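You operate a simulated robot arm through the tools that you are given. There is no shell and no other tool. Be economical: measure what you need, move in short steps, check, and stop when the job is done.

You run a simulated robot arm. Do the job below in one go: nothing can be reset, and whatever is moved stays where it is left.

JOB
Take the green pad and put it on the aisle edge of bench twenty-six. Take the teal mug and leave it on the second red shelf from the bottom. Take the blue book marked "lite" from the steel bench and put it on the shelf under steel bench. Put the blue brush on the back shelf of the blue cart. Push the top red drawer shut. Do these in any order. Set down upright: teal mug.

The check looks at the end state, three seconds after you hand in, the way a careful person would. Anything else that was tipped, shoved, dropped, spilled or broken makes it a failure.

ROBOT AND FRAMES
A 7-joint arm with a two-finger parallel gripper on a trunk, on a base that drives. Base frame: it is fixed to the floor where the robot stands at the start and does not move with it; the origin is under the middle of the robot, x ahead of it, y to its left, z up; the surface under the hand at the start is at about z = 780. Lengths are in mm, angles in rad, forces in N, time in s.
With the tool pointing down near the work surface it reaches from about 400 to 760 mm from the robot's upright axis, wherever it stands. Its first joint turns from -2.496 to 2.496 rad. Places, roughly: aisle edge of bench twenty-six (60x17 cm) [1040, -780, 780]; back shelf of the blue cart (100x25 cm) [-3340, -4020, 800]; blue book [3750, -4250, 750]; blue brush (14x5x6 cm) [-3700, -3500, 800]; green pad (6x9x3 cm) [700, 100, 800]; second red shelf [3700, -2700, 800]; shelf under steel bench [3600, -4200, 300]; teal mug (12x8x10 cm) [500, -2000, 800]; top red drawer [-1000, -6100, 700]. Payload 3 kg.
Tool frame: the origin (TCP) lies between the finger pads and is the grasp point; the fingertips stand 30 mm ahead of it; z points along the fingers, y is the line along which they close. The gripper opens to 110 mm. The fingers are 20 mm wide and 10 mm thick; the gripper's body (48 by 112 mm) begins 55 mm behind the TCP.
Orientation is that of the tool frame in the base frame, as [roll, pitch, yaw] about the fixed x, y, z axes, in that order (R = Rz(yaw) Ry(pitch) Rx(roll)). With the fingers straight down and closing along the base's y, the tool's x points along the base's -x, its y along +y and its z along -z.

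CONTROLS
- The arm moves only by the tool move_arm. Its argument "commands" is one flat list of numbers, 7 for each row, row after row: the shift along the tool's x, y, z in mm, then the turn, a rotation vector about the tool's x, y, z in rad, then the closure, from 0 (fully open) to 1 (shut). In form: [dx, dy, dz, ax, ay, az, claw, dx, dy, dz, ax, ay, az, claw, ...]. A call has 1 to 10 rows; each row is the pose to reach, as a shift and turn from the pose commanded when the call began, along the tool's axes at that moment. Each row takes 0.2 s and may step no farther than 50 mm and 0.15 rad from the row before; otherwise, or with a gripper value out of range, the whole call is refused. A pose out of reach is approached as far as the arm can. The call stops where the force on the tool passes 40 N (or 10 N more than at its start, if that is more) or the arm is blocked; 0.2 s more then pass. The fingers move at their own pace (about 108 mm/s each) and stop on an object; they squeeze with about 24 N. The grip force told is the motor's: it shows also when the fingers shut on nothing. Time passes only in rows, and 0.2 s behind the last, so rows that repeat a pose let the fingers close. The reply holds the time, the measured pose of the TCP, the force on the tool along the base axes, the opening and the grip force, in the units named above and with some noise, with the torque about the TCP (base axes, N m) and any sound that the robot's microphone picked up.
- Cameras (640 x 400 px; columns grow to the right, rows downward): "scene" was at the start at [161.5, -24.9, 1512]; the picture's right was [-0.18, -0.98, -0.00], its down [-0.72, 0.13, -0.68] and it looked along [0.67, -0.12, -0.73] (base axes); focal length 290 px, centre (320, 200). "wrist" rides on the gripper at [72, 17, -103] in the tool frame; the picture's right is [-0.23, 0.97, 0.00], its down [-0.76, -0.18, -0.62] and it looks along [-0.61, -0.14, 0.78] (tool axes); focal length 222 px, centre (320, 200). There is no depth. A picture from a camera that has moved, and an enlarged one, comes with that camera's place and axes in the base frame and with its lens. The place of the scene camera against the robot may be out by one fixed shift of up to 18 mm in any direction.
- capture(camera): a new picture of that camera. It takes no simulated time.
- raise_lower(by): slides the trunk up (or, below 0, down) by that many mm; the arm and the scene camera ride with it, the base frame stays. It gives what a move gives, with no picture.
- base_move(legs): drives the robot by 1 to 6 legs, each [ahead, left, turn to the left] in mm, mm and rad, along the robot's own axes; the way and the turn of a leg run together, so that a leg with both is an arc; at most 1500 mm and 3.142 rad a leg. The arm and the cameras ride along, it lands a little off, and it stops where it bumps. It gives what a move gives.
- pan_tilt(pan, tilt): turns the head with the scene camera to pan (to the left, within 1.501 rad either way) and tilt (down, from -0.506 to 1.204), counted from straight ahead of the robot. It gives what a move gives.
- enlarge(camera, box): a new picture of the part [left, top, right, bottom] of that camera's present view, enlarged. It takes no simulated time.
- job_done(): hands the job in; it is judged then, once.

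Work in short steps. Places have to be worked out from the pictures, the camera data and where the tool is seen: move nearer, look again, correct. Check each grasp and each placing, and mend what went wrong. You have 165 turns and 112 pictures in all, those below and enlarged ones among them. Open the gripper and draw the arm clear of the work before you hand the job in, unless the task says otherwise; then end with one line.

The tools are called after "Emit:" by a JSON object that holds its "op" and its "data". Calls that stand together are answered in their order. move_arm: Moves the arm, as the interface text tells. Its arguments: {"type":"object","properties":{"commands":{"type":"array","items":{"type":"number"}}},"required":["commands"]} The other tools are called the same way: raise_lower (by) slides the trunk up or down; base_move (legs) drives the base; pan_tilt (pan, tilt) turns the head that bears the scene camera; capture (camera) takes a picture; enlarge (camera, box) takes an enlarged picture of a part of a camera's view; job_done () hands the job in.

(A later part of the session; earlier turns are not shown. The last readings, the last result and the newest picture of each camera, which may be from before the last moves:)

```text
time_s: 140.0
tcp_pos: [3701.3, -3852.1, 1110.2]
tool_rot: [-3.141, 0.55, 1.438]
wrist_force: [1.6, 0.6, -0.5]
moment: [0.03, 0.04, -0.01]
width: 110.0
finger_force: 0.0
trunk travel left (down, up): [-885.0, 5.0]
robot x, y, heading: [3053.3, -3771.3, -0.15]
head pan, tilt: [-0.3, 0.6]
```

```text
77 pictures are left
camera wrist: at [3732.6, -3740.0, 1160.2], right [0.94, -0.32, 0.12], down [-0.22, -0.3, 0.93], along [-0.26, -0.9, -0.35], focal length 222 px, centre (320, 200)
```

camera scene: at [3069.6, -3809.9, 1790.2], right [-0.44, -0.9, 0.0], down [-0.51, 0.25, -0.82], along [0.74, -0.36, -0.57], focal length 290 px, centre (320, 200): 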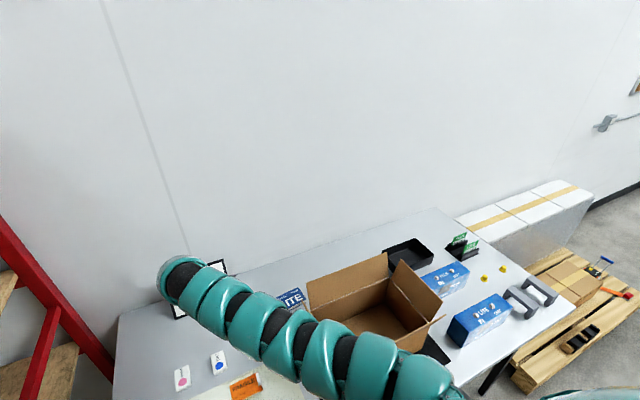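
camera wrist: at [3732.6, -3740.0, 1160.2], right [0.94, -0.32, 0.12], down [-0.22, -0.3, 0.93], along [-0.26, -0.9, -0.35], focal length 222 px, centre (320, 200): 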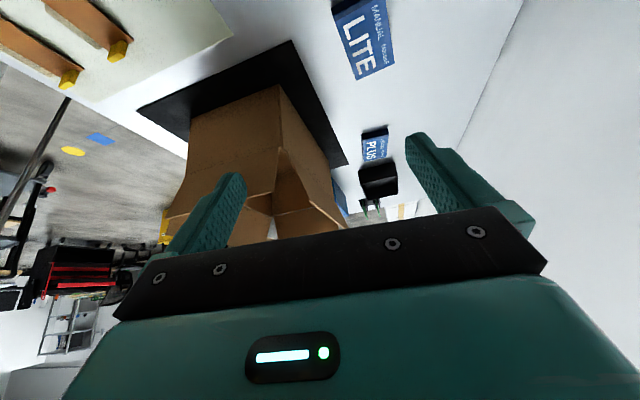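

Book centre is about [3769, -4012], turned slightly (0.07 rad). I move to a pre-grasp 100 mm back along the tilted tool axis, then check the forearm's clearance over the flap.

Emit:
{"op": "move_arm", "data": {"commands": [12.4, 14, 43, -0.02, 0, -0.034, 0, 24.8, 28, 86, -0.04, 0, -0.068, 0, 37, 42, 128, -0.06, 0, -0.102, 0, 49.5, 56, 171, -0.08, 0, -0.137, 0, 62, 70, 214, -0.105, 0, -0.171, 0, 62, 70, 214, -0.105, 0, -0.171, 0]}}

Emit:
{"op": "capture", "data": {"camera": "scene"}}

Emit:
{"op": "capture", "data": {"camera": "wrist"}}

```text
time_s: 141.4
tcp_pos: [3730.3, -3913.0, 915.6]
tool_rot: [3.14, 0.551, 1.637]
wrist_force: [-0.2, 0.2, -1.4]
moment: [0.02, -0.02, -0.03]
width: 110.0
finger_force: 0.0
out of reach, approached as far as the arm can: row 4, 5, 6
trunk travel left (down, up): [-885.0, 5.0]
robot x, y, heading: [3050.3, -3770.5, -0.153]
head pan, tilt: [-0.3, 0.6]
```

```text
76 pictures are left
camera scene: at [3212.0, -3830.2, 1790.3], right [-0.44, -0.9, 0.0], down [-0.51, 0.25, -0.83], along [0.74, -0.36, -0.56], focal length 290 px, centre (320, 200)
```

scene: 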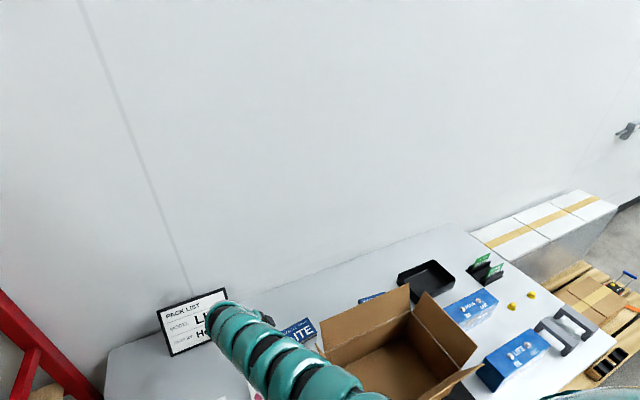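

```text
75 pictures are left
camera wrist: at [3738.7, -3797.3, 966.2], right [0.98, -0.13, 0.12], down [-0.16, -0.33, 0.93], along [-0.08, -0.93, -0.35], focal length 222 px, centre (320, 200)
```

wrist: 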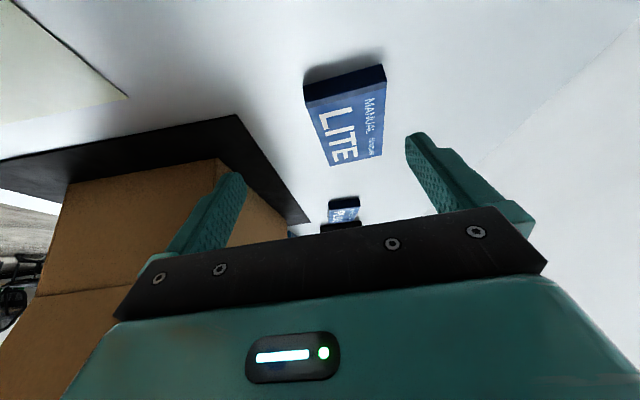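

The arm is at its reach limit because the trunk is high. I raise the hand and tilt slightly more, then lower the trunk 240 so it arrives near-straight, well left of the flap.

Emit:
{"op": "move_arm", "data": {"commands": [-22, 0, -44, 0, -0.04, 0, 0, -45, 0, -88, 0, -0.08, 0, 0, -68, 0, -132, 0, -0.12, 0, 0, -90, 0, -176, 0, -0.16, 0, 0, -113, 0, -220, 0, -0.2, 0, 0, -113, 0, -220, 0, -0.2, 0, 0]}}

Emit:
{"op": "raise_lower", "data": {"by": -240}}

Emit:
{"op": "capture", "data": {"camera": "scene"}}

Emit:
{"op": "capture", "data": {"camera": "wrist"}}

```text
time_s: 142.8
tcp_pos: [3724.4, -3898.2, 1162.2]
tool_rot: [3.141, 0.751, 1.639]
wrist_force: [-0.7, 0.5, 0.2]
moment: [-0.01, -0.03, 0.03]
width: 110.1
finger_force: 0.1
trunk travel left (down, up): [-885.0, 5.0]
robot x, y, heading: [3052.5, -3767.4, -0.153]
head pan, tilt: [-0.3, 0.6]
```

```text
time_s: 145.3
tcp_pos: [3728.2, -3897.5, 922.0]
tool_rot: [3.139, 0.75, 1.639]
wrist_force: [0.2, -0.2, 0.3]
moment: [-0.02, -0.01, -0.02]
width: 110.0
finger_force: 0.1
trunk travel left (down, up): [-645.0, 245.0]
robot x, y, heading: [3051.4, -3769.1, -0.151]
head pan, tilt: [-0.3, 0.6]
```

```text
74 pictures are left
camera scene: at [3211.9, -3830.9, 1550.3], right [-0.44, -0.9, 0.0], down [-0.51, 0.25, -0.83], along [0.74, -0.36, -0.56], focal length 290 px, centre (320, 200)
```

scene: 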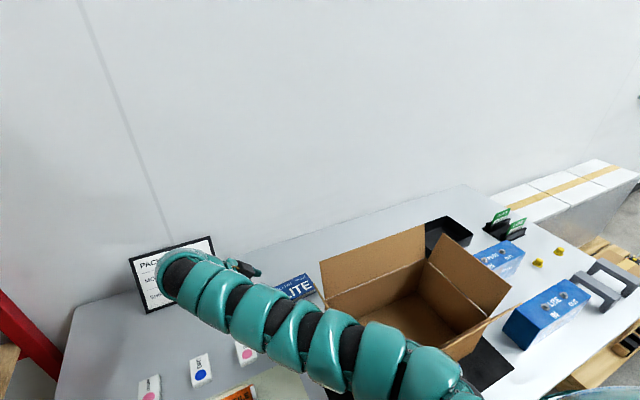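

```text
73 pictures are left
camera wrist: at [3735.5, -3773.0, 949.4], right [0.98, -0.1, 0.16], down [-0.17, -0.14, 0.97], along [-0.07, -0.98, -0.16], focal length 222 px, centre (320, 200)
```

wrist: 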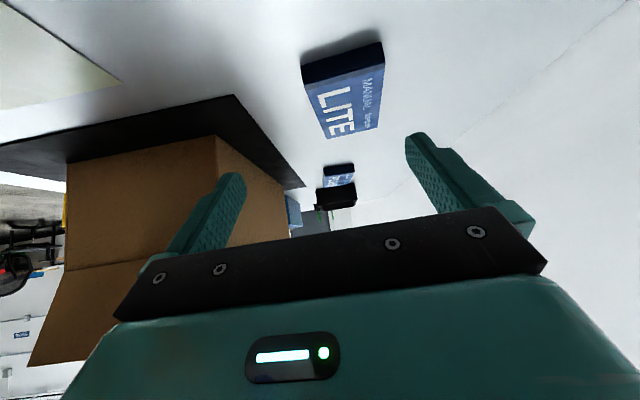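

The view is good. Approach along the tool axis to just above the grasp height, centred on the book.

Emit:
{"op": "move_arm", "data": {"commands": [15, 34, 10, 0, 0, 0, 0, 15, 34, 55, 0, 0, 0, 0, 15, 34, 95, 0, 0, 0, 0, 15, 34, 122, 0, 0, 0, 0, 15, 34, 122, 0, 0, 0, 0]}}

Emit:
{"op": "capture", "data": {"camera": "wrist"}}

Emit:
{"op": "capture", "data": {"camera": "scene"}}

```text
time_s: 146.5
tcp_pos: [3766.5, -3964.2, 828.6]
tool_rot: [3.136, 0.751, 1.639]
wrist_force: [0.8, 11.1, 22.3]
moment: [-0.1, 1.23, -0.42]
width: 109.3
finger_force: 0.0
trunk travel left (down, up): [-645.0, 245.0]
robot x, y, heading: [3053.9, -3771.4, -0.153]
head pan, tilt: [-0.3, 0.6]
```

```text
72 pictures are left
camera wrist: at [3774.5, -3841.4, 855.6], right [0.98, -0.1, 0.16], down [-0.17, -0.14, 0.97], along [-0.07, -0.98, -0.16], focal length 222 px, centre (320, 200)
```

wrist: 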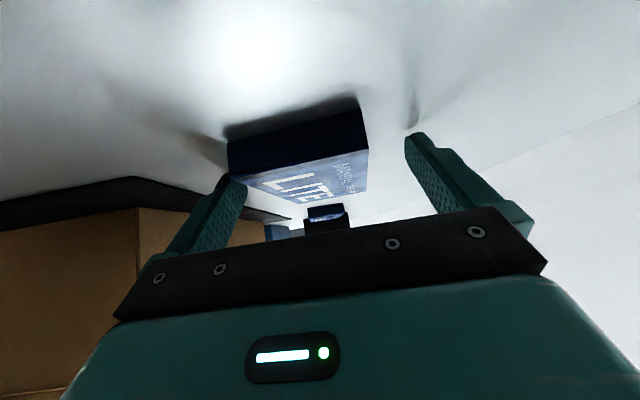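

```text
71 pictures are left
camera scene: at [3209.2, -3828.8, 1551.0], right [-0.44, -0.9, 0.0], down [-0.51, 0.25, -0.83], along [0.74, -0.36, -0.56], focal length 290 px, centre (320, 200)
```

scene: 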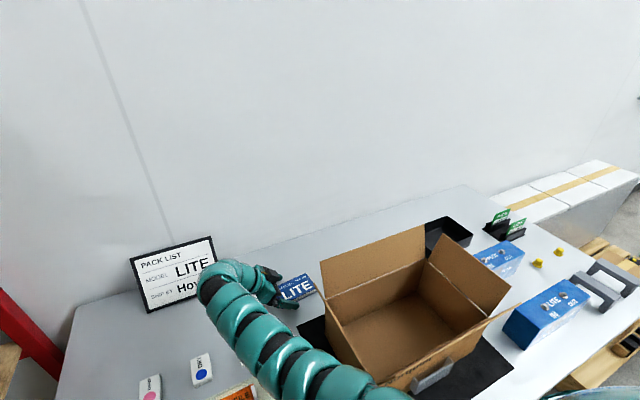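

Contact: the bench surface is at about z=798. Fingers straddle the book; back up 3 mm and close.

Emit:
{"op": "move_arm", "data": {"commands": [-2.5, -3, -3, 0, 0, 0, 0, -2.5, -3, -3, 0, 0, 0, 1, -2.5, -3, -3, 0, 0, 0, 1, -2.5, -3, -3, 0, 0, 0, 1, -2.5, -3, -3, 0, 0, 0, 1]}}

Emit:
{"op": "capture", "data": {"camera": "wrist"}}

```text
time_s: 147.7
tcp_pos: [3763.3, -3967.7, 829.7]
tool_rot: [-3.141, 0.75, 1.639]
wrist_force: [-0.5, -0.9, 0.8]
moment: [-0.08, 0.02, -0.01]
width: 69.4
finger_force: 24.3
trunk travel left (down, up): [-645.0, 245.0]
robot x, y, heading: [3053.8, -3770.6, -0.152]
head pan, tilt: [-0.3, 0.6]
```

```text
70 pictures are left
camera wrist: at [3771.3, -3843.4, 855.8], right [0.98, -0.1, 0.16], down [-0.17, -0.14, 0.98], along [-0.07, -0.98, -0.16], focal length 222 px, centre (320, 200)
```

wrist: 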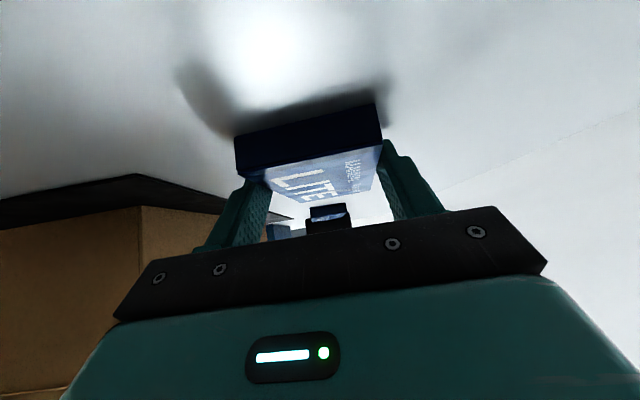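

Gripped at 69 mm. Lift up and leftward, away from the carton.

Emit:
{"op": "move_arm", "data": {"commands": [-15, 0, -36, 0, 0, 0, 1, -30, 2, -75, 0, 0, 0, 1, -45, 3, -115, 0, 0, 0, 1, -58, 4, -150, 0, 0, 0, 1, -90, 4, -185, 0, 0, 0, 1, -90, 4, -185, 0, 0, 0, 1]}}

Emit:
{"op": "capture", "data": {"camera": "wrist"}}

Emit:
{"op": "capture", "data": {"camera": "scene"}}

```text
time_s: 149.1
tcp_pos: [3761.3, -3905.5, 1025.3]
tool_rot: [-3.141, 0.751, 1.64]
wrist_force: [0.3, -0.2, -0.7]
moment: [0.01, -0.01, 0.01]
width: 69.6
finger_force: 24.3
trunk travel left (down, up): [-645.0, 245.0]
robot x, y, heading: [3051.1, -3770.6, -0.155]
head pan, tilt: [-0.3, 0.6]
```

```text
69 pictures are left
camera wrist: at [3769.1, -3782.7, 1051.4], right [0.98, -0.1, 0.15], down [-0.17, -0.14, 0.98], along [-0.08, -0.98, -0.16], focal length 222 px, centre (320, 200)
```

wrist: 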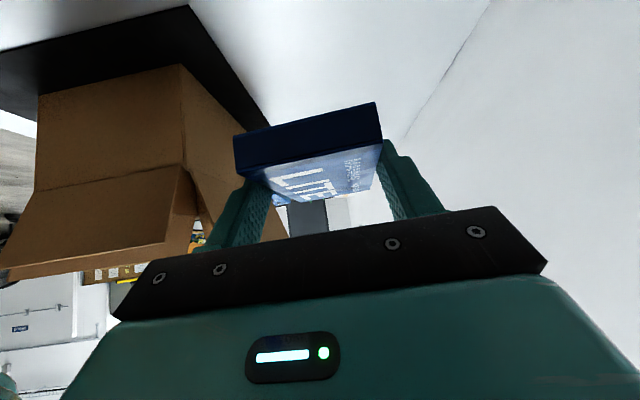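

```text
68 pictures are left
camera scene: at [3212.4, -3830.5, 1550.1], right [-0.44, -0.9, 0.0], down [-0.51, 0.25, -0.82], along [0.74, -0.36, -0.57], focal length 290 px, centre (320, 200)
```

scene: 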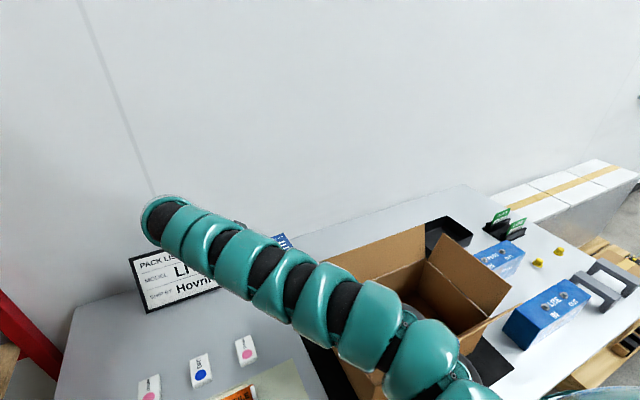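

Book is securely held. Raise 100, back off, then set the tool vertical again.

Emit:
{"op": "raise_lower", "data": {"by": 100}}

Emit:
{"op": "base_move", "data": {"legs": [[-850, 0, 0], [0, 0, 0.153], [0, -600, 0]]}}

Emit:
{"op": "move_arm", "data": {"commands": [0, 0, 0, 0, 0.15, 0, 1, 0, 0, 0, 0, 0.3, 0, 1, 0, 0, 0, 0, 0.45, 0, 1, 0, 0, 0, 0, 0.6, 0, 1, 0, 0, 0, 0, 0.75, 0, 1, 0, 0, 0, 0, 0.75, 0, 1]}}

Emit:
{"op": "raise_lower", "data": {"by": -550}}

Emit:
{"op": "pan_tilt", "data": {"pan": 0.0, "tilt": 0.4}}

Emit:
{"op": "capture", "data": {"camera": "scene"}}

```text
time_s: 150.4
tcp_pos: [3761.6, -3907.3, 1125.9]
tool_rot: [3.141, 0.751, 1.639]
wrist_force: [-1.0, -1.1, -1.3]
moment: [0.07, -0.01, 0.04]
width: 69.6
finger_force: 24.6
trunk travel left (down, up): [-745.0, 145.0]
robot x, y, heading: [3050.5, -3770.9, -0.153]
head pan, tilt: [-0.3, 0.6]
```

```text
time_s: 158.6
tcp_pos: [2933.7, -4285.6, 1123.4]
tool_rot: [3.141, 0.75, 1.788]
wrist_force: [0.3, 0.0, -1.9]
moment: [0.08, 0.04, 0.0]
width: 69.4
finger_force: 23.9
trunk travel left (down, up): [-745.0, 145.0]
robot x, y, heading: [2208.0, -4252.7, -0.003]
head pan, tilt: [-0.3, 0.6]
```

```text
time_s: 160.0
tcp_pos: [2931.8, -4283.6, 1125.4]
tool_rot: [3.141, 0.0, 1.788]
wrist_force: [0.0, -0.3, -1.1]
moment: [-0.05, -0.04, -0.01]
width: 69.4
finger_force: 23.9
trunk travel left (down, up): [-745.0, 145.0]
robot x, y, heading: [2207.8, -4253.8, -0.001]
head pan, tilt: [-0.3, 0.6]
```

```text
refused: -550 is not a number from -400 to 400
```

```text
time_s: 160.8
tcp_pos: [2933.1, -4285.3, 1125.8]
tool_rot: [-3.141, 0.001, 1.787]
wrist_force: [0.4, -1.0, -1.1]
moment: [0.03, 0.01, -0.01]
width: 69.8
finger_force: 24.6
trunk travel left (down, up): [-745.0, 145.0]
robot x, y, heading: [2212.6, -4254.9, -0.004]
head pan, tilt: [0.0, 0.4]
```

```text
67 pictures are left
camera scene: at [2385.4, -4265.9, 1668.4], right [-0.01, -1.0, 0.0], down [-0.39, 0.0, -0.92], along [0.92, -0.01, -0.39], focal length 290 px, centre (320, 200)
```

scene: 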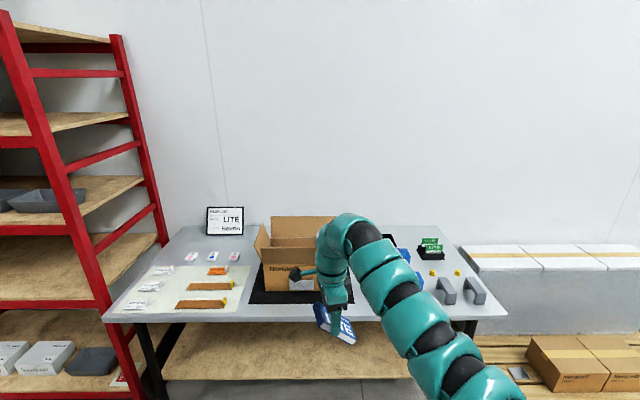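

The book was gripped flat with the tool tilted, so I restore that tilt, square the yaw, and lower the trunk in two steps for placing under the bench.

Emit:
{"op": "move_arm", "data": {"commands": [0, 0, 0, 0, 0, 0.1, 1, 0, 0, 0, 0, 0, 0.2, 1, 0, 0, 0, 0, 0, 0.2, 1]}}

Emit:
{"op": "move_arm", "data": {"commands": [0, 0, 0, 0, -0.15, 0, 1, 0, 0, 0, 0, -0.3, 0, 1, 0, 0, 0, 0, -0.45, 0, 1, 0, 0, 0, 0, -0.6, 0, 1, 0, 0, 0, 0, -0.75, 0, 1, 0, 0, 0, 0, -0.75, 0, 1]}}

Emit:
{"op": "raise_lower", "data": {"by": -400}}

Emit:
{"op": "raise_lower", "data": {"by": -310}}

Emit:
{"op": "capture", "data": {"camera": "scene"}}

```text
time_s: 161.6
tcp_pos: [2932.4, -4284.8, 1126.6]
tool_rot: [-3.14, -0.001, 1.587]
wrist_force: [-0.2, 0.9, -1.5]
moment: [0.03, 0.0, 0.01]
width: 69.7
finger_force: 23.9
trunk travel left (down, up): [-745.0, 145.0]
robot x, y, heading: [2207.1, -4252.3, -0.002]
head pan, tilt: [0.0, 0.4]
```

```text
time_s: 163.0
tcp_pos: [2932.7, -4285.7, 1125.2]
tool_rot: [3.14, 0.751, 1.586]
wrist_force: [0.3, -0.6, -0.9]
moment: [0.04, -0.01, 0.01]
width: 69.8
finger_force: 23.3
trunk travel left (down, up): [-745.0, 145.0]
robot x, y, heading: [2212.1, -4253.6, -0.01]
head pan, tilt: [0.0, 0.4]
```

```text
time_s: 166.9
tcp_pos: [2932.1, -4285.8, 723.5]
tool_rot: [-3.14, 0.75, 1.587]
wrist_force: [0.1, -0.6, -2.1]
moment: [0.03, 0.02, -0.02]
width: 69.4
finger_force: 24.3
trunk travel left (down, up): [-345.0, 545.0]
robot x, y, heading: [2212.2, -4254.7, -0.008]
head pan, tilt: [0.0, 0.4]
```

```text
time_s: 169.9
tcp_pos: [2932.9, -4286.2, 414.2]
tool_rot: [3.14, 0.749, 1.586]
wrist_force: [-0.5, -0.6, -1.4]
moment: [0.06, -0.02, 0.01]
width: 69.5
finger_force: 24.4
trunk travel left (down, up): [-35.0, 855.0]
robot x, y, heading: [2208.6, -4253.6, -0.01]
head pan, tilt: [0.0, 0.4]
```

```text
66 pictures are left
camera scene: at [2385.2, -4265.8, 958.5], right [0.0, -1.0, 0.0], down [-0.39, 0.0, -0.92], along [0.92, 0.0, -0.39], focal length 290 px, centre (320, 200)
```

scene: 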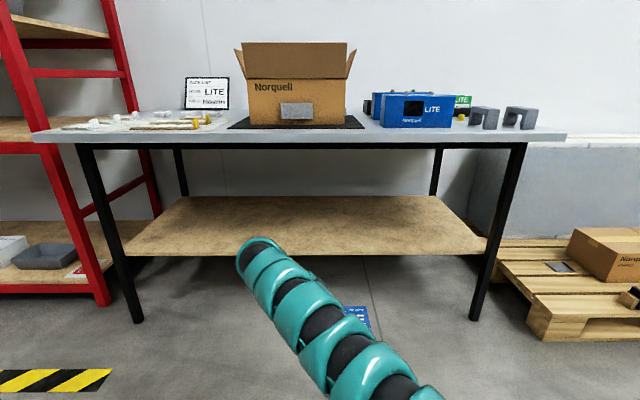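

The under-shelf is plainly visible (z≈320, front edge x≈3340). The hand is at z≈414 with the book flat; drive ahead 490 to bring it over the shelf.

Emit:
{"op": "base_move", "data": {"legs": [[490, 0, 0.005]]}}

Emit:
{"op": "capture", "data": {"camera": "scene"}}

Emit:
{"op": "capture", "data": {"camera": "wrist"}}

```text
time_s: 172.9
tcp_pos: [3435.8, -4280.9, 413.9]
tool_rot: [3.14, 0.749, 1.594]
wrist_force: [0.1, 0.2, -1.5]
moment: [0.0, 0.01, -0.01]
width: 69.9
finger_force: 24.2
trunk travel left (down, up): [-35.0, 855.0]
robot x, y, heading: [2716.4, -4252.0, 0.001]
head pan, tilt: [0.0, 0.4]
```

```text
65 pictures are left
camera scene: at [2889.2, -4265.1, 958.4], right [0.0, -1.0, 0.0], down [-0.39, 0.0, -0.92], along [0.92, 0.0, -0.39], focal length 290 px, centre (320, 200)
```

scene: 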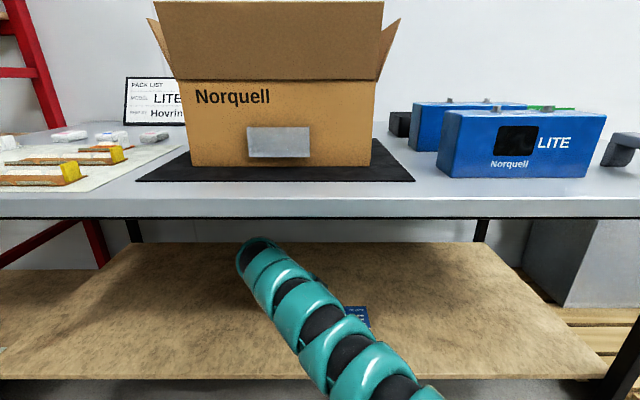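

```text
64 pictures are left
camera wrist: at [3450.0, -4157.1, 441.1], right [0.98, -0.14, 0.16], down [-0.18, -0.14, 0.97], along [-0.12, -0.98, -0.16], focal length 222 px, centre (320, 200)
```

wrist: 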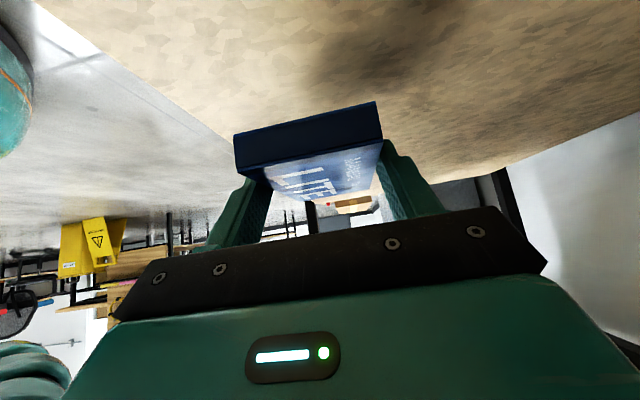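

The book hangs over the shelf. 40 mm further in, then lower until contact.

Emit:
{"op": "base_move", "data": {"legs": [[40, 0, 0]]}}

Emit:
{"op": "move_arm", "data": {"commands": [14, 0, 15, 0, 0, 0, 1, 27, 0, 29, 0, 0, 0, 1, 31, 0, 33, 0, 0, 0, 1, 34, 0, 36.5, 0, 0, 0, 1, 37, 0, 40, 0, 0, 0, 1, 40, 0, 43, 0, 0, 0, 1, 43, 0, 46, 0, 0, 0, 1]}}

Emit:
{"op": "capture", "data": {"camera": "wrist"}}

```text
time_s: 173.8
tcp_pos: [3477.1, -4281.1, 415.1]
tool_rot: [3.139, 0.751, 1.594]
wrist_force: [-0.4, -0.1, -0.3]
moment: [0.06, -0.02, -0.01]
width: 69.8
finger_force: 24.7
trunk travel left (down, up): [-35.0, 855.0]
robot x, y, heading: [2757.1, -4257.9, 0.003]
head pan, tilt: [0.0, 0.4]
```

```text
time_s: 175.4
tcp_pos: [3477.2, -4281.4, 358.7]
tool_rot: [3.126, 0.754, 1.58]
wrist_force: [-8.2, 0.7, 23.6]
moment: [-0.15, 1.18, -0.16]
width: 69.6
finger_force: 23.9
trunk travel left (down, up): [-35.0, 855.0]
robot x, y, heading: [2751.3, -4257.2, 0.004]
head pan, tilt: [0.0, 0.4]
stopped in row 7: the force on the tool passed its limit at 45 N (the readings are from after the stop); the commanded pose is now the measured one
```

```text
63 pictures are left
camera wrist: at [3490.1, -4158.0, 385.7], right [0.98, -0.14, 0.17], down [-0.19, -0.13, 0.97], along [-0.12, -0.98, -0.16], focal length 222 px, centre (320, 200)
```

wrist: 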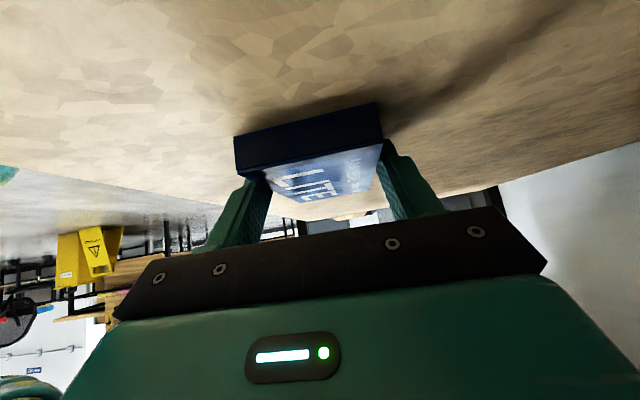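

Contact on the shelf. Ease off a mm, open, and withdraw along the tool axis.

Emit:
{"op": "move_arm", "data": {"commands": [-0.7, 0, -0.7, 0, 0, 0, 1, -0.7, 0, -0.7, 0, 0, 0, 0.3, -0.7, 0, -0.7, 0, 0, 0, 0.1, -0.7, 0, -0.7, 0, 0, 0, 0.1, -1, 0, -30, 0, 0, 0, 0.1, -1, 0, -65, 0, 0, 0, 0.1, -1, 0, -90, 0, 0, 0, 0.1]}}

Emit:
{"op": "capture", "data": {"camera": "wrist"}}

```text
time_s: 177.0
tcp_pos: [3462.5, -4241.0, 409.7]
tool_rot: [3.137, 0.753, 1.589]
wrist_force: [0.0, 0.7, -1.0]
moment: [-0.01, 0.01, 0.01]
width: 99.3
finger_force: 0.1
out of reach, approached as far as the arm can: row 6, 7
trunk travel left (down, up): [-35.0, 855.0]
robot x, y, heading: [2755.3, -4253.0, -0.0]
head pan, tilt: [0.0, 0.4]
```

```text
62 pictures are left
camera wrist: at [3477.0, -4117.5, 435.2], right [0.98, -0.14, 0.16], down [-0.18, -0.13, 0.97], along [-0.12, -0.98, -0.15], focal length 222 px, centre (320, 200)
```

wrist: 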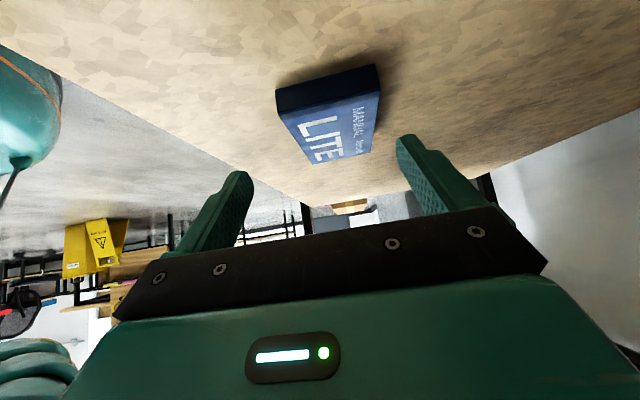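

The book rests flat on the under-shelf. Back out, raise the trunk, and straighten the tool.

Emit:
{"op": "base_move", "data": {"legs": [[-700, 0, 0]]}}

Emit:
{"op": "raise_lower", "data": {"by": 400}}

Emit:
{"op": "raise_lower", "data": {"by": 250}}

Emit:
{"op": "move_arm", "data": {"commands": [0, 0, 0, 0, 0.15, 0, 0, 0, 0, 0, 0, 0.3, 0, 0, 0, 0, 0, 0, 0.45, 0, 0, 0, 0, 0, 0, 0.6, 0, 0, 0, 0, 0, 0, 0.75, 0, 0]}}

Emit:
{"op": "pan_tilt", "data": {"pan": 0.8, "tilt": 0.35}}

Emit:
{"op": "capture", "data": {"camera": "scene"}}

```text
time_s: 180.8
tcp_pos: [2770.7, -4244.7, 411.1]
tool_rot: [3.131, 0.754, 1.578]
wrist_force: [0.7, 0.0, -0.9]
moment: [-0.01, -0.02, 0.0]
width: 98.9
finger_force: 0.0
trunk travel left (down, up): [-35.0, 855.0]
robot x, y, heading: [2064.3, -4254.3, 0.0]
head pan, tilt: [0.0, 0.4]
```

```text
time_s: 184.7
tcp_pos: [2769.8, -4244.5, 809.3]
tool_rot: [3.129, 0.754, 1.58]
wrist_force: [-0.5, 0.1, -0.2]
moment: [-0.02, 0.02, 0.0]
width: 98.9
finger_force: 0.1
trunk travel left (down, up): [-435.0, 455.0]
robot x, y, heading: [2061.2, -4254.8, -0.007]
head pan, tilt: [0.0, 0.4]
```

```text
time_s: 187.2
tcp_pos: [2770.4, -4244.7, 1060.1]
tool_rot: [3.131, 0.754, 1.58]
wrist_force: [0.5, -0.6, -1.2]
moment: [0.01, 0.02, 0.03]
width: 99.1
finger_force: 0.1
trunk travel left (down, up): [-685.0, 205.0]
robot x, y, heading: [2062.3, -4253.2, -0.006]
head pan, tilt: [0.0, 0.4]
```

```text
time_s: 188.4
tcp_pos: [2770.5, -4246.3, 1059.7]
tool_rot: [3.133, 0.002, 1.588]
wrist_force: [-0.3, 0.3, -0.6]
moment: [0.02, -0.02, -0.03]
width: 110.0
finger_force: 0.2
trunk travel left (down, up): [-685.0, 205.0]
robot x, y, heading: [2063.1, -4251.5, -0.007]
head pan, tilt: [0.0, 0.4]
```

```text
time_s: 189.6
tcp_pos: [2769.4, -4246.2, 1060.0]
tool_rot: [3.134, 0.005, 1.586]
wrist_force: [0.5, 0.0, 0.7]
moment: [0.04, -0.03, -0.01]
width: 109.9
finger_force: 0.0
trunk travel left (down, up): [-685.0, 205.0]
robot x, y, heading: [2058.1, -4256.5, -0.004]
head pan, tilt: [0.799, 0.351]
```

```text
61 pictures are left
camera scene: at [2208.5, -4198.8, 1613.0], right [0.71, -0.7, 0.0], down [-0.24, -0.25, -0.94], along [0.66, 0.67, -0.34], focal length 290 px, centre (320, 200)
```

scene: 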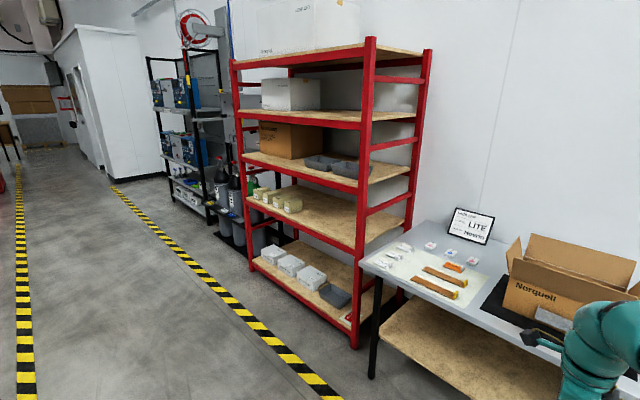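

The second red shelf has free room on its right half, with about 270 mm opening. I plan to grasp the mug from the aisle side with a 45° tilted tool (handle pointing away), camera on top; test here whether the wrist can turn that far.

Emit:
{"op": "move_arm", "data": {"commands": [0, 0, 0, 0, 0, 0.15, 0, 0, 0, 0, 0, 0, 0.3, 0, 0, 0, 0, 0, 0, 0.45, 0, 0, 0, 0, 0, 0, 0.6, 0, 0, 0, 0, 0, 0, 0.75, 0, 0, 0, 0, 0, 0, 0.9, 0, 0, 0, 0, 0, 0, 1.05, 0, 0, 0, 0, 0, 0, 1.2, 0, 0, 0, 0, 0, 0, 1.35, 0, 0, 0, 0, 0, 0, 1.5, 0]}}

Emit:
{"op": "move_arm", "data": {"commands": [0, 0, 0, 0, 0, 0.1, 0, 0, 0, 0, 0, 0, 0.1, 0]}}

```text
time_s: 192.0
tcp_pos: [2810.8, -4252.6, 1079.5]
tool_rot: [3.101, -0.04, 0.188]
wrist_force: [-0.7, 0.2, 0.1]
moment: [-0.01, -0.02, -0.01]
width: 110.0
finger_force: 0.0
out of reach, approached as far as the arm can: row 6, 7, 8, 10
trunk travel left (down, up): [-685.0, 205.0]
robot x, y, heading: [2059.8, -4252.7, -0.004]
head pan, tilt: [0.799, 0.351]
stopped in row 10: the arm was blocked; the commanded pose is now the measured one
```

```text
time_s: 192.6
tcp_pos: [2811.0, -4254.1, 1080.1]
tool_rot: [3.102, -0.043, 0.185]
wrist_force: [-0.5, -0.2, -0.3]
moment: [0.0, 0.01, -0.01]
width: 109.9
finger_force: 0.0
out of reach, approached as far as the arm can: row 1, 2
trunk travel left (down, up): [-685.0, 205.0]
robot x, y, heading: [2060.6, -4257.1, -0.002]
head pan, tilt: [0.799, 0.351]
```

Almost all the way (yaw 0.19 relative to the heading), which suffices if I face the robot accordingly. Now test tilting the tool 45° forward.

Emit:
{"op": "move_arm", "data": {"commands": [0, 0, 0, 0, 0.05, -0.03, 0, 0, 0, 0, 0, 0.2, -0.06, 0, 0, 0, 0, 0, 0.35, -0.06, 0, 0, 0, 0, 0, 0.5, -0.06, 0, 0, 0, 0, 0, 0.65, -0.06, 0, 0, 0, 0, 0, 0.78, -0.06, 0, 0, 0, 0, 0, 0.78, -0.06, 0]}}

```text
refused: row 2 steps farther than a row can; nothing moved
```

Emit:
{"op": "move_arm", "data": {"commands": [0, 0, 0, 0, 0.05, -0.05, 0, 0, 0, 0, 0, 0.19, -0.06, 0, 0, 0, 0, 0, 0.33, -0.06, 0, 0, 0, 0, 0, 0.47, -0.06, 0, 0, 0, 0, 0, 0.61, -0.06, 0, 0, 0, 0, 0, 0.75, -0.06, 0, 0, 0, 0, 0, 0.75, -0.06, 0]}}

Emit:
{"op": "capture", "data": {"camera": "wrist"}}

```text
time_s: 194.2
tcp_pos: [2901.1, -4245.1, 1097.1]
tool_rot: [3.052, -0.787, 0.303]
wrist_force: [-0.2, 0.1, -1.1]
moment: [0.02, 0.0, 0.01]
width: 110.1
finger_force: 0.0
out of reach, approached as far as the arm can: row 3, 4, 5, 6, 7
trunk travel left (down, up): [-685.0, 205.0]
robot x, y, heading: [2058.0, -4254.0, -0.002]
head pan, tilt: [0.799, 0.351]
```

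```text
60 pictures are left
camera wrist: at [2880.2, -4258.9, 1222.8], right [0.08, -0.99, -0.1], down [-0.99, -0.07, -0.11], along [0.11, 0.11, -0.99], focal length 222 px, centre (320, 200)
```

wrist: 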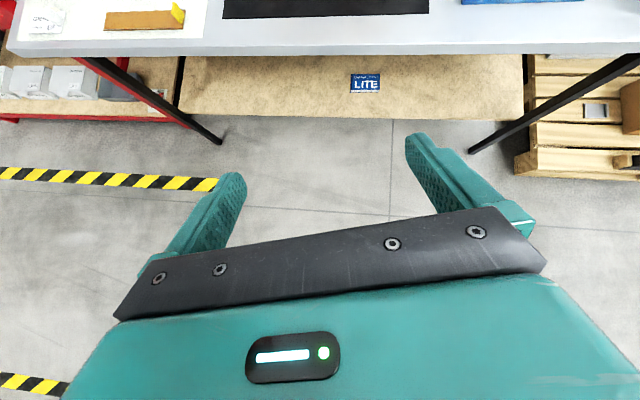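

The 45° forward tilt works at ~845 mm reach, and the LITE manual is seen lying on the under-shelf. Now strafe up the aisle to the mug's latitude and turn to face the bench.

Emit:
{"op": "base_move", "data": {"legs": [[0, 1500, 0], [0, 700, 0], [0, 0, 1.571], [0, 0, 1.571]]}}

Emit:
{"op": "pan_tilt", "data": {"pan": 0.0, "tilt": 0.6}}

Emit:
{"op": "capture", "data": {"camera": "scene"}}

```text
time_s: 212.7
tcp_pos: [1247.0, -2083.6, 1098.0]
tool_rot: [3.054, -0.787, -2.824]
wrist_force: [-0.2, -0.3, 0.1]
moment: [-0.02, 0.04, 0.0]
width: 110.2
finger_force: 0.0
trunk travel left (down, up): [-685.0, 205.0]
robot x, y, heading: [2087.1, -2062.9, -3.131]
head pan, tilt: [0.799, 0.351]
```

```text
time_s: 213.8
tcp_pos: [1246.5, -2083.6, 1097.8]
tool_rot: [3.052, -0.787, -2.825]
wrist_force: [-0.4, 0.5, -0.1]
moment: [0.02, 0.02, 0.0]
width: 110.2
finger_force: 0.0
trunk travel left (down, up): [-685.0, 205.0]
robot x, y, heading: [2087.2, -2065.0, -3.133]
head pan, tilt: [0.0, 0.6]
```

```text
59 pictures are left
camera scene: at [1920.9, -2074.5, 1590.3], right [-0.01, 1.0, 0.0], down [0.56, 0.01, -0.83], along [-0.83, -0.01, -0.56], focal length 290 px, centre (320, 200)
```

scene: 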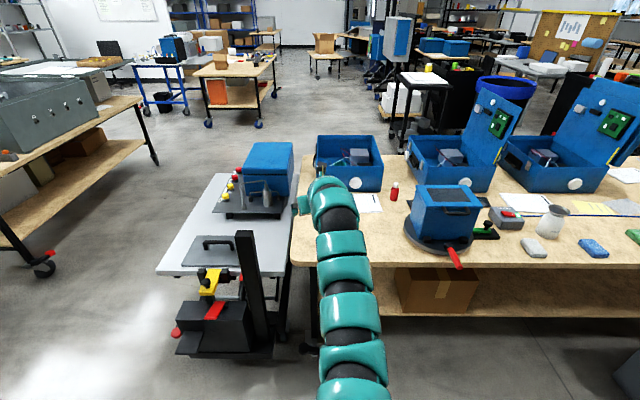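

The mug's box is straight ahead. Drive in so that the hand hangs over the box, high, for a look straight down.

Emit:
{"op": "base_move", "data": {"legs": [[630, -95, 0]]}}

Emit:
{"op": "capture", "data": {"camera": "wrist"}}

Emit:
{"op": "capture", "data": {"camera": "scene"}}

```text
time_s: 217.3
tcp_pos: [630.2, -1993.2, 1096.5]
tool_rot: [3.053, -0.785, -2.825]
wrist_force: [-0.4, 0.2, 0.1]
moment: [-0.05, 0.03, 0.0]
width: 110.1
finger_force: 0.0
trunk travel left (down, up): [-685.0, 205.0]
robot x, y, heading: [1471.4, -1972.0, -3.132]
head pan, tilt: [0.0, 0.6]
```

```text
58 pictures are left
camera wrist: at [648.1, -1978.8, 1222.1], right [-0.09, 0.99, -0.1], down [0.99, 0.08, -0.11], along [-0.1, -0.11, -0.99], focal length 222 px, centre (320, 200)
```

wrist: 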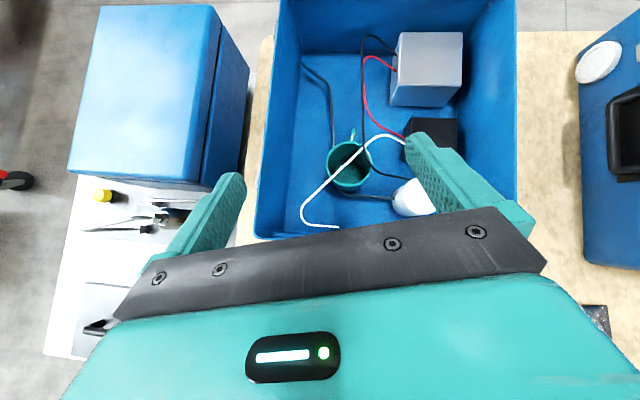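

```text
57 pictures are left
camera scene: at [1302.9, -1983.8, 1590.2], right [-0.01, 1.0, 0.0], down [0.57, 0.01, -0.82], along [-0.82, -0.01, -0.57], focal length 290 px, centre (320, 200)
```

scene: 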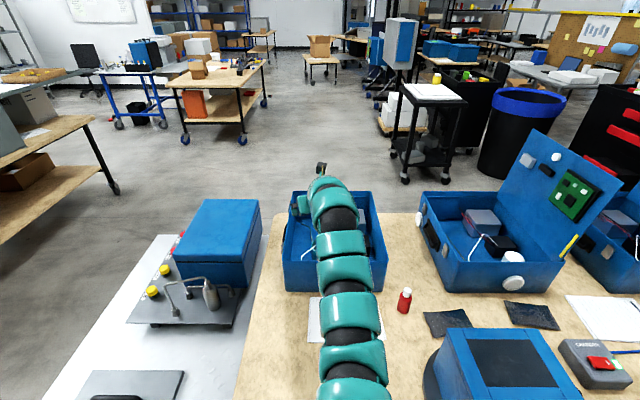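

Emit:
{"op": "enlarge", "data": {"camera": "wrist", "box": [250, 0, 520, 250]}}

```text
1.60 times, centred on (385, 125) of wrist
camera zoom: at [648.1, -1978.8, 1222.1], right [-0.09, 0.99, -0.1], down [0.99, 0.08, -0.11], along [-0.1, -0.11, -0.99], focal length 355 px, centre (216, 320)
```

zoom: 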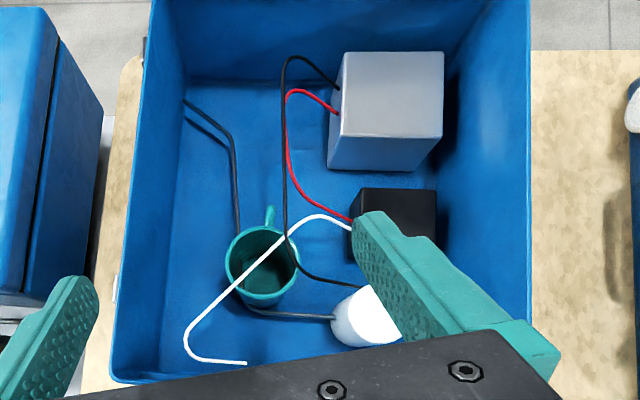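

A white bent wire arches about 28 mm above the mug's rim, its hook on the aisle side, so this side is bad. The clean approach is from the near side along direction ≈(0.76, 0.65), under the wire; I drive round there, same tool posture.

Emit:
{"op": "base_move", "data": {"legs": [[-680, 0, 0], [0, 1410, 0]]}}

Emit:
{"op": "base_move", "data": {"legs": [[1400, 0, 0]]}}

```text
time_s: 227.5
tcp_pos: [1306.8, -3364.4, 1097.3]
tool_rot: [3.05, -0.785, -2.84]
wrist_force: [-0.1, -0.8, -0.1]
moment: [0.0, -0.02, 0.01]
width: 110.0
finger_force: 0.0
trunk travel left (down, up): [-685.0, 205.0]
robot x, y, heading: [2144.0, -3357.0, 3.136]
head pan, tilt: [0.0, 0.6]
```

```text
time_s: 234.6
tcp_pos: [-98.5, -3293.5, 1097.0]
tool_rot: [3.051, -0.787, -2.882]
wrist_force: [0.0, 0.2, -0.2]
moment: [0.03, 0.0, -0.02]
width: 110.2
finger_force: 0.0
trunk travel left (down, up): [-685.0, 205.0]
robot x, y, heading: [742.7, -3322.9, 3.098]
head pan, tilt: [0.0, 0.6]
```

On track; continue with a small correction, then turn toward the bench's near side.

Emit:
{"op": "base_move", "data": {"legs": [[1440, 70, 0.03], [0, -300, 0], [0, 0, -2.7]]}}

Emit:
{"op": "capture", "data": {"camera": "scene"}}

```text
time_s: 249.5
tcp_pos: [69.9, -2627.5, 1096.5]
tool_rot: [3.05, -0.787, 0.78]
wrist_force: [0.4, -0.3, 0.4]
moment: [0.04, 0.0, 0.03]
width: 110.0
finger_force: 0.1
trunk travel left (down, up): [-685.0, 205.0]
robot x, y, heading: [-670.6, -3023.7, 0.475]
head pan, tilt: [0.0, 0.6]
```

```text
55 pictures are left
camera scene: at [-519.4, -2955.3, 1590.2], right [0.46, -0.89, 0.0], down [-0.5, -0.26, -0.82], along [0.73, 0.38, -0.57], focal length 290 px, centre (320, 200)
```

scene: 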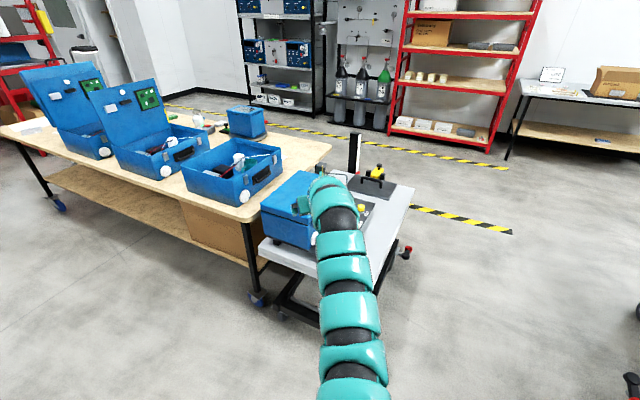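

Place the hand above and behind the mug along the planned approach line.

Emit:
{"op": "base_move", "data": {"legs": [[630, 390, -0.07]]}}

Emit:
{"op": "capture", "data": {"camera": "wrist"}}

Emit:
{"op": "capture", "data": {"camera": "scene"}}

```text
time_s: 253.6
tcp_pos: [497.2, -2042.9, 1096.3]
tool_rot: [3.052, -0.786, 0.722]
wrist_force: [0.2, 0.5, -0.7]
moment: [-0.01, 0.03, 0.01]
width: 110.1
finger_force: 0.0
trunk travel left (down, up): [-685.0, 205.0]
robot x, y, heading: [-262.2, -2389.7, 0.416]
head pan, tilt: [0.0, 0.6]
```

```text
54 pictures are left
camera wrist: at [485.4, -2062.9, 1222.1], right [0.47, -0.88, -0.1], down [-0.88, -0.46, -0.11], along [0.05, 0.14, -0.99], focal length 222 px, centre (320, 200)
```

wrist: 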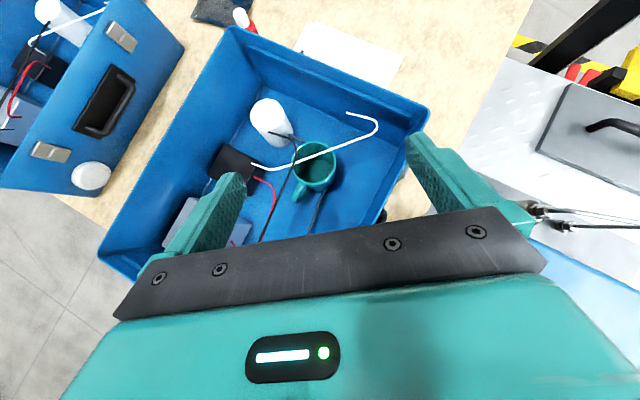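

```text
53 pictures are left
camera scene: at [-108.6, -2334.7, 1590.2], right [0.4, -0.91, 0.0], down [-0.52, -0.23, -0.82], along [0.75, 0.33, -0.57], focal length 290 px, centre (320, 200)
```

scene: 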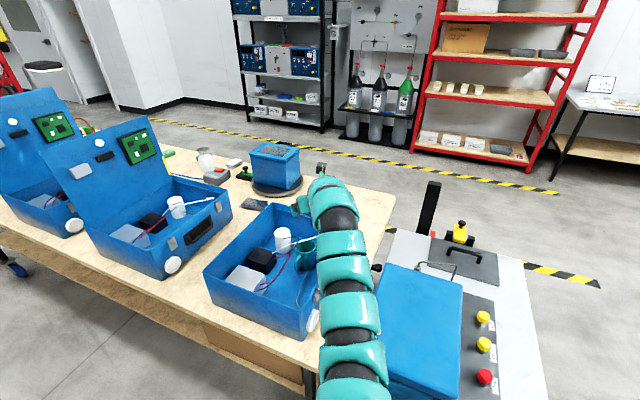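

Emit:
{"op": "enlarge", "data": {"camera": "wrist", "box": [200, 80, 420, 240]}}

Emit:
{"op": "enlarge", "data": {"camera": "scene", "box": [200, 190, 340, 340]}}

```text
2.50 times, centred on (310, 160) of wrist
camera zoom: at [485.4, -2062.9, 1222.1], right [0.47, -0.88, -0.1], down [-0.88, -0.46, -0.11], along [0.05, 0.14, -0.99], focal length 555 px, centre (345, 300)
```

zoom: 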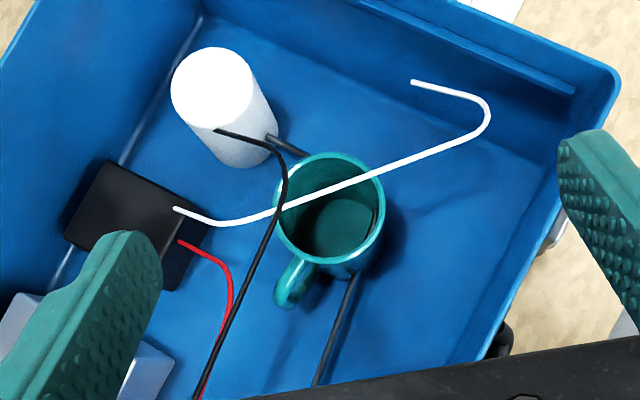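

```text
2.67 times, centred on (270, 265) of scene
camera zoom: at [-108.6, -2334.7, 1590.2], right [0.4, -0.91, 0.0], down [-0.52, -0.23, -0.82], along [0.75, 0.33, -0.57], focal length 773 px, centre (453, 27)
```

zoom: 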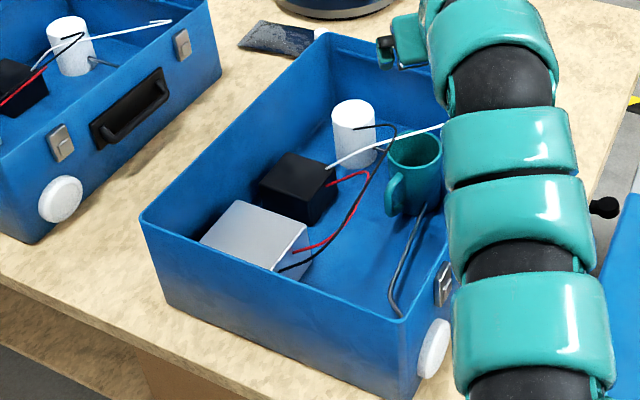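

The tube lies right "through" the mug's footprint, so the box contents look like mere decoration; still I keep the clean approach. Mug axis ≈[550, -1978], handle toward -x. Level the closing axis and lower the trunk 160.

Emit:
{"op": "move_arm", "data": {"commands": [0, 0, 0, 0.045, 0, 0, 0, 0, 0, 0, 0.09, 0, 0, 0]}}

Emit:
{"op": "raise_lower", "data": {"by": -160}}

Emit:
{"op": "capture", "data": {"camera": "wrist"}}

```text
time_s: 254.2
tcp_pos: [498.4, -2044.4, 1096.3]
tool_rot: [-3.141, -0.788, 0.72]
wrist_force: [-0.3, 0.3, -0.2]
moment: [-0.03, -0.03, 0.03]
width: 110.2
finger_force: 0.1
trunk travel left (down, up): [-685.0, 205.0]
robot x, y, heading: [-264.0, -2395.5, 0.418]
head pan, tilt: [0.0, 0.6]
```

```text
time_s: 256.0
tcp_pos: [497.0, -2042.7, 938.6]
tool_rot: [3.139, -0.792, 0.723]
wrist_force: [6.9, 5.3, 11.7]
moment: [-0.6, -0.52, 0.54]
width: 109.8
finger_force: 0.0
trunk travel left (down, up): [-525.0, 365.0]
robot x, y, heading: [-263.0, -2393.8, 0.418]
head pan, tilt: [0.0, 0.6]
```

```text
50 pictures are left
camera wrist: at [491.4, -2070.5, 1063.2], right [0.52, -0.84, -0.16], down [-0.85, -0.51, -0.1], along [0.0, 0.19, -0.98], focal length 222 px, centre (320, 200)
```

wrist: 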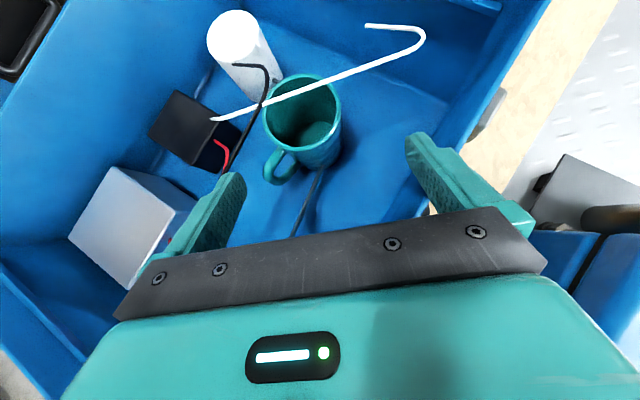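

Contact force of ~14 N: the gripper's underside has just met the box's right rim (rim z≈945). Raise 50 at once and check that nothing shifted.

Emit:
{"op": "raise_lower", "data": {"by": 50}}

Emit:
{"op": "capture", "data": {"camera": "scene"}}

```text
time_s: 256.9
tcp_pos: [497.2, -2043.0, 985.2]
tool_rot: [-3.141, -0.784, 0.718]
wrist_force: [-0.2, 0.5, 0.9]
moment: [0.02, 0.01, -0.03]
width: 110.2
finger_force: 0.1
trunk travel left (down, up): [-575.0, 315.0]
robot x, y, heading: [-265.6, -2392.3, 0.416]
head pan, tilt: [0.0, 0.6]
```

```text
49 pictures are left
camera scene: at [-108.7, -2335.1, 1480.2], right [0.4, -0.91, 0.0], down [-0.52, -0.23, -0.82], along [0.75, 0.33, -0.57], focal length 290 px, centre (320, 200)
```

scene: 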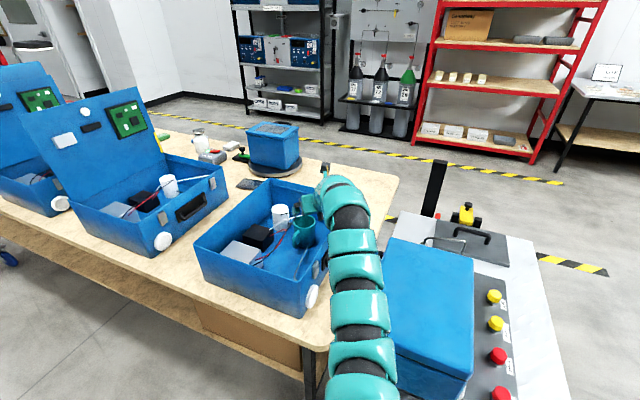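

Clear again, nothing shifted. Move over to a pre-grasp close to the mug (fingers straddling, above the handle) and look.

Emit:
{"op": "move_arm", "data": {"commands": [29.5, -12.7, 29.5, 0, 0, 0, 0, 10, -12.7, 49, 0, 0, 0, 0, -9, -12.7, 68, 0, 0, 0, 0, -26.4, -12.7, 85.4, 0, 0, 0, 0, -26.4, -12.7, 85.4, 0, 0, 0, 0]}}

Emit:
{"op": "capture", "data": {"camera": "wrist"}}

```text
time_s: 258.1
tcp_pos: [519.7, -2005.8, 909.4]
tool_rot: [3.139, -0.786, 0.722]
wrist_force: [0.0, -0.8, 0.2]
moment: [-0.02, -0.04, 0.0]
width: 110.0
finger_force: 0.0
trunk travel left (down, up): [-575.0, 315.0]
robot x, y, heading: [-264.0, -2391.7, 0.417]
head pan, tilt: [0.0, 0.6]
```

```text
48 pictures are left
camera wrist: at [514.4, -2033.0, 1033.5], right [0.52, -0.84, -0.16], down [-0.85, -0.51, -0.1], along [0.0, 0.19, -0.98], focal length 222 px, centre (320, 200)
```

wrist: 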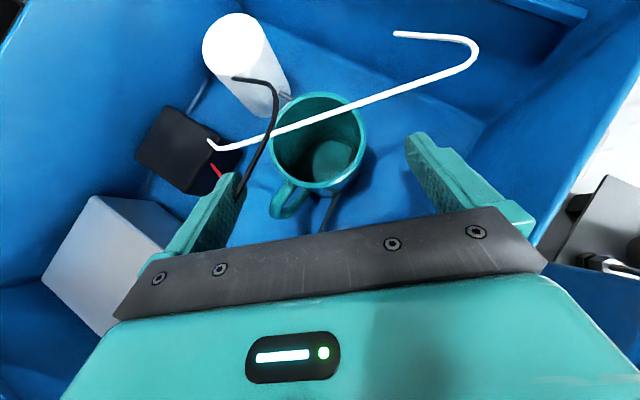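

Mug axis confirmed at [549, -1981]. Advance 56 mm along the tool axis and close.

Emit:
{"op": "move_arm", "data": {"commands": [-1.8, 0.7, 20, 0, 0, 0, 0, -1.8, 0.7, 40, 0, 0, 0, 0, -1.8, 0.7, 56, 0, 0, 0, 0, -1.8, 0.7, 56, 0, 0, 0, 0]}}

Emit:
{"op": "capture", "data": {"camera": "wrist"}}

```text
time_s: 259.1
tcp_pos: [551.3, -1981.5, 867.5]
tool_rot: [3.141, -0.788, 0.723]
wrist_force: [-0.2, 0.8, 0.3]
moment: [-0.03, 0.01, 0.0]
width: 109.7
finger_force: 0.1
trunk travel left (down, up): [-575.0, 315.0]
robot x, y, heading: [-263.9, -2392.7, 0.413]
head pan, tilt: [0.0, 0.6]
```

```text
47 pictures are left
camera wrist: at [545.7, -2008.1, 991.7], right [0.52, -0.84, -0.16], down [-0.85, -0.51, -0.1], along [0.0, 0.19, -0.98], focal length 222 px, centre (320, 200)
```

wrist: 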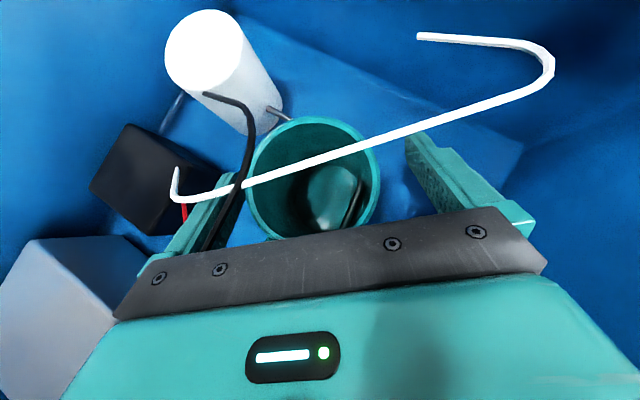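

Fingers straddle the mug with no contact; close.

Emit:
{"op": "move_arm", "data": {"commands": [0, 0, 0, 0, 0, 0, 0.5, 0, 0, 0, 0, 0, 0, 1, 0, 0, 0, 0, 0, 0, 1, 0, 0, 0, 0, 0, 0, 1]}}

Emit:
{"op": "capture", "data": {"camera": "wrist"}}

```text
time_s: 260.1
tcp_pos: [550.4, -1979.5, 866.0]
tool_rot: [3.141, -0.786, 0.725]
wrist_force: [0.2, 0.8, 0.5]
moment: [-0.05, 0.02, -0.01]
width: 72.7
finger_force: 23.8
trunk travel left (down, up): [-575.0, 315.0]
robot x, y, heading: [-265.2, -2393.0, 0.418]
head pan, tilt: [0.0, 0.6]
```

```text
46 pictures are left
camera wrist: at [545.6, -2007.9, 991.8], right [0.52, -0.84, -0.16], down [-0.85, -0.51, -0.1], along [0.0, 0.19, -0.98], focal length 222 px, centre (320, 200)
```

wrist: 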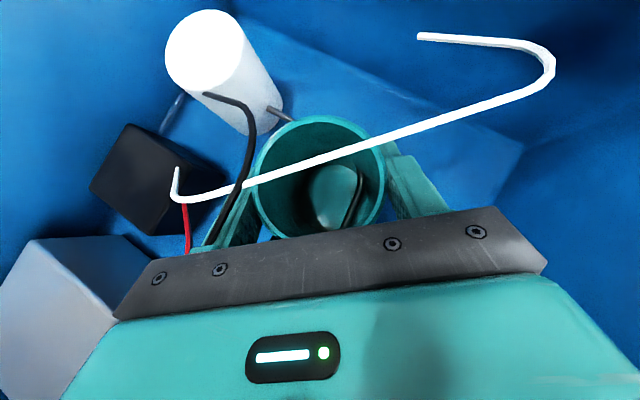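

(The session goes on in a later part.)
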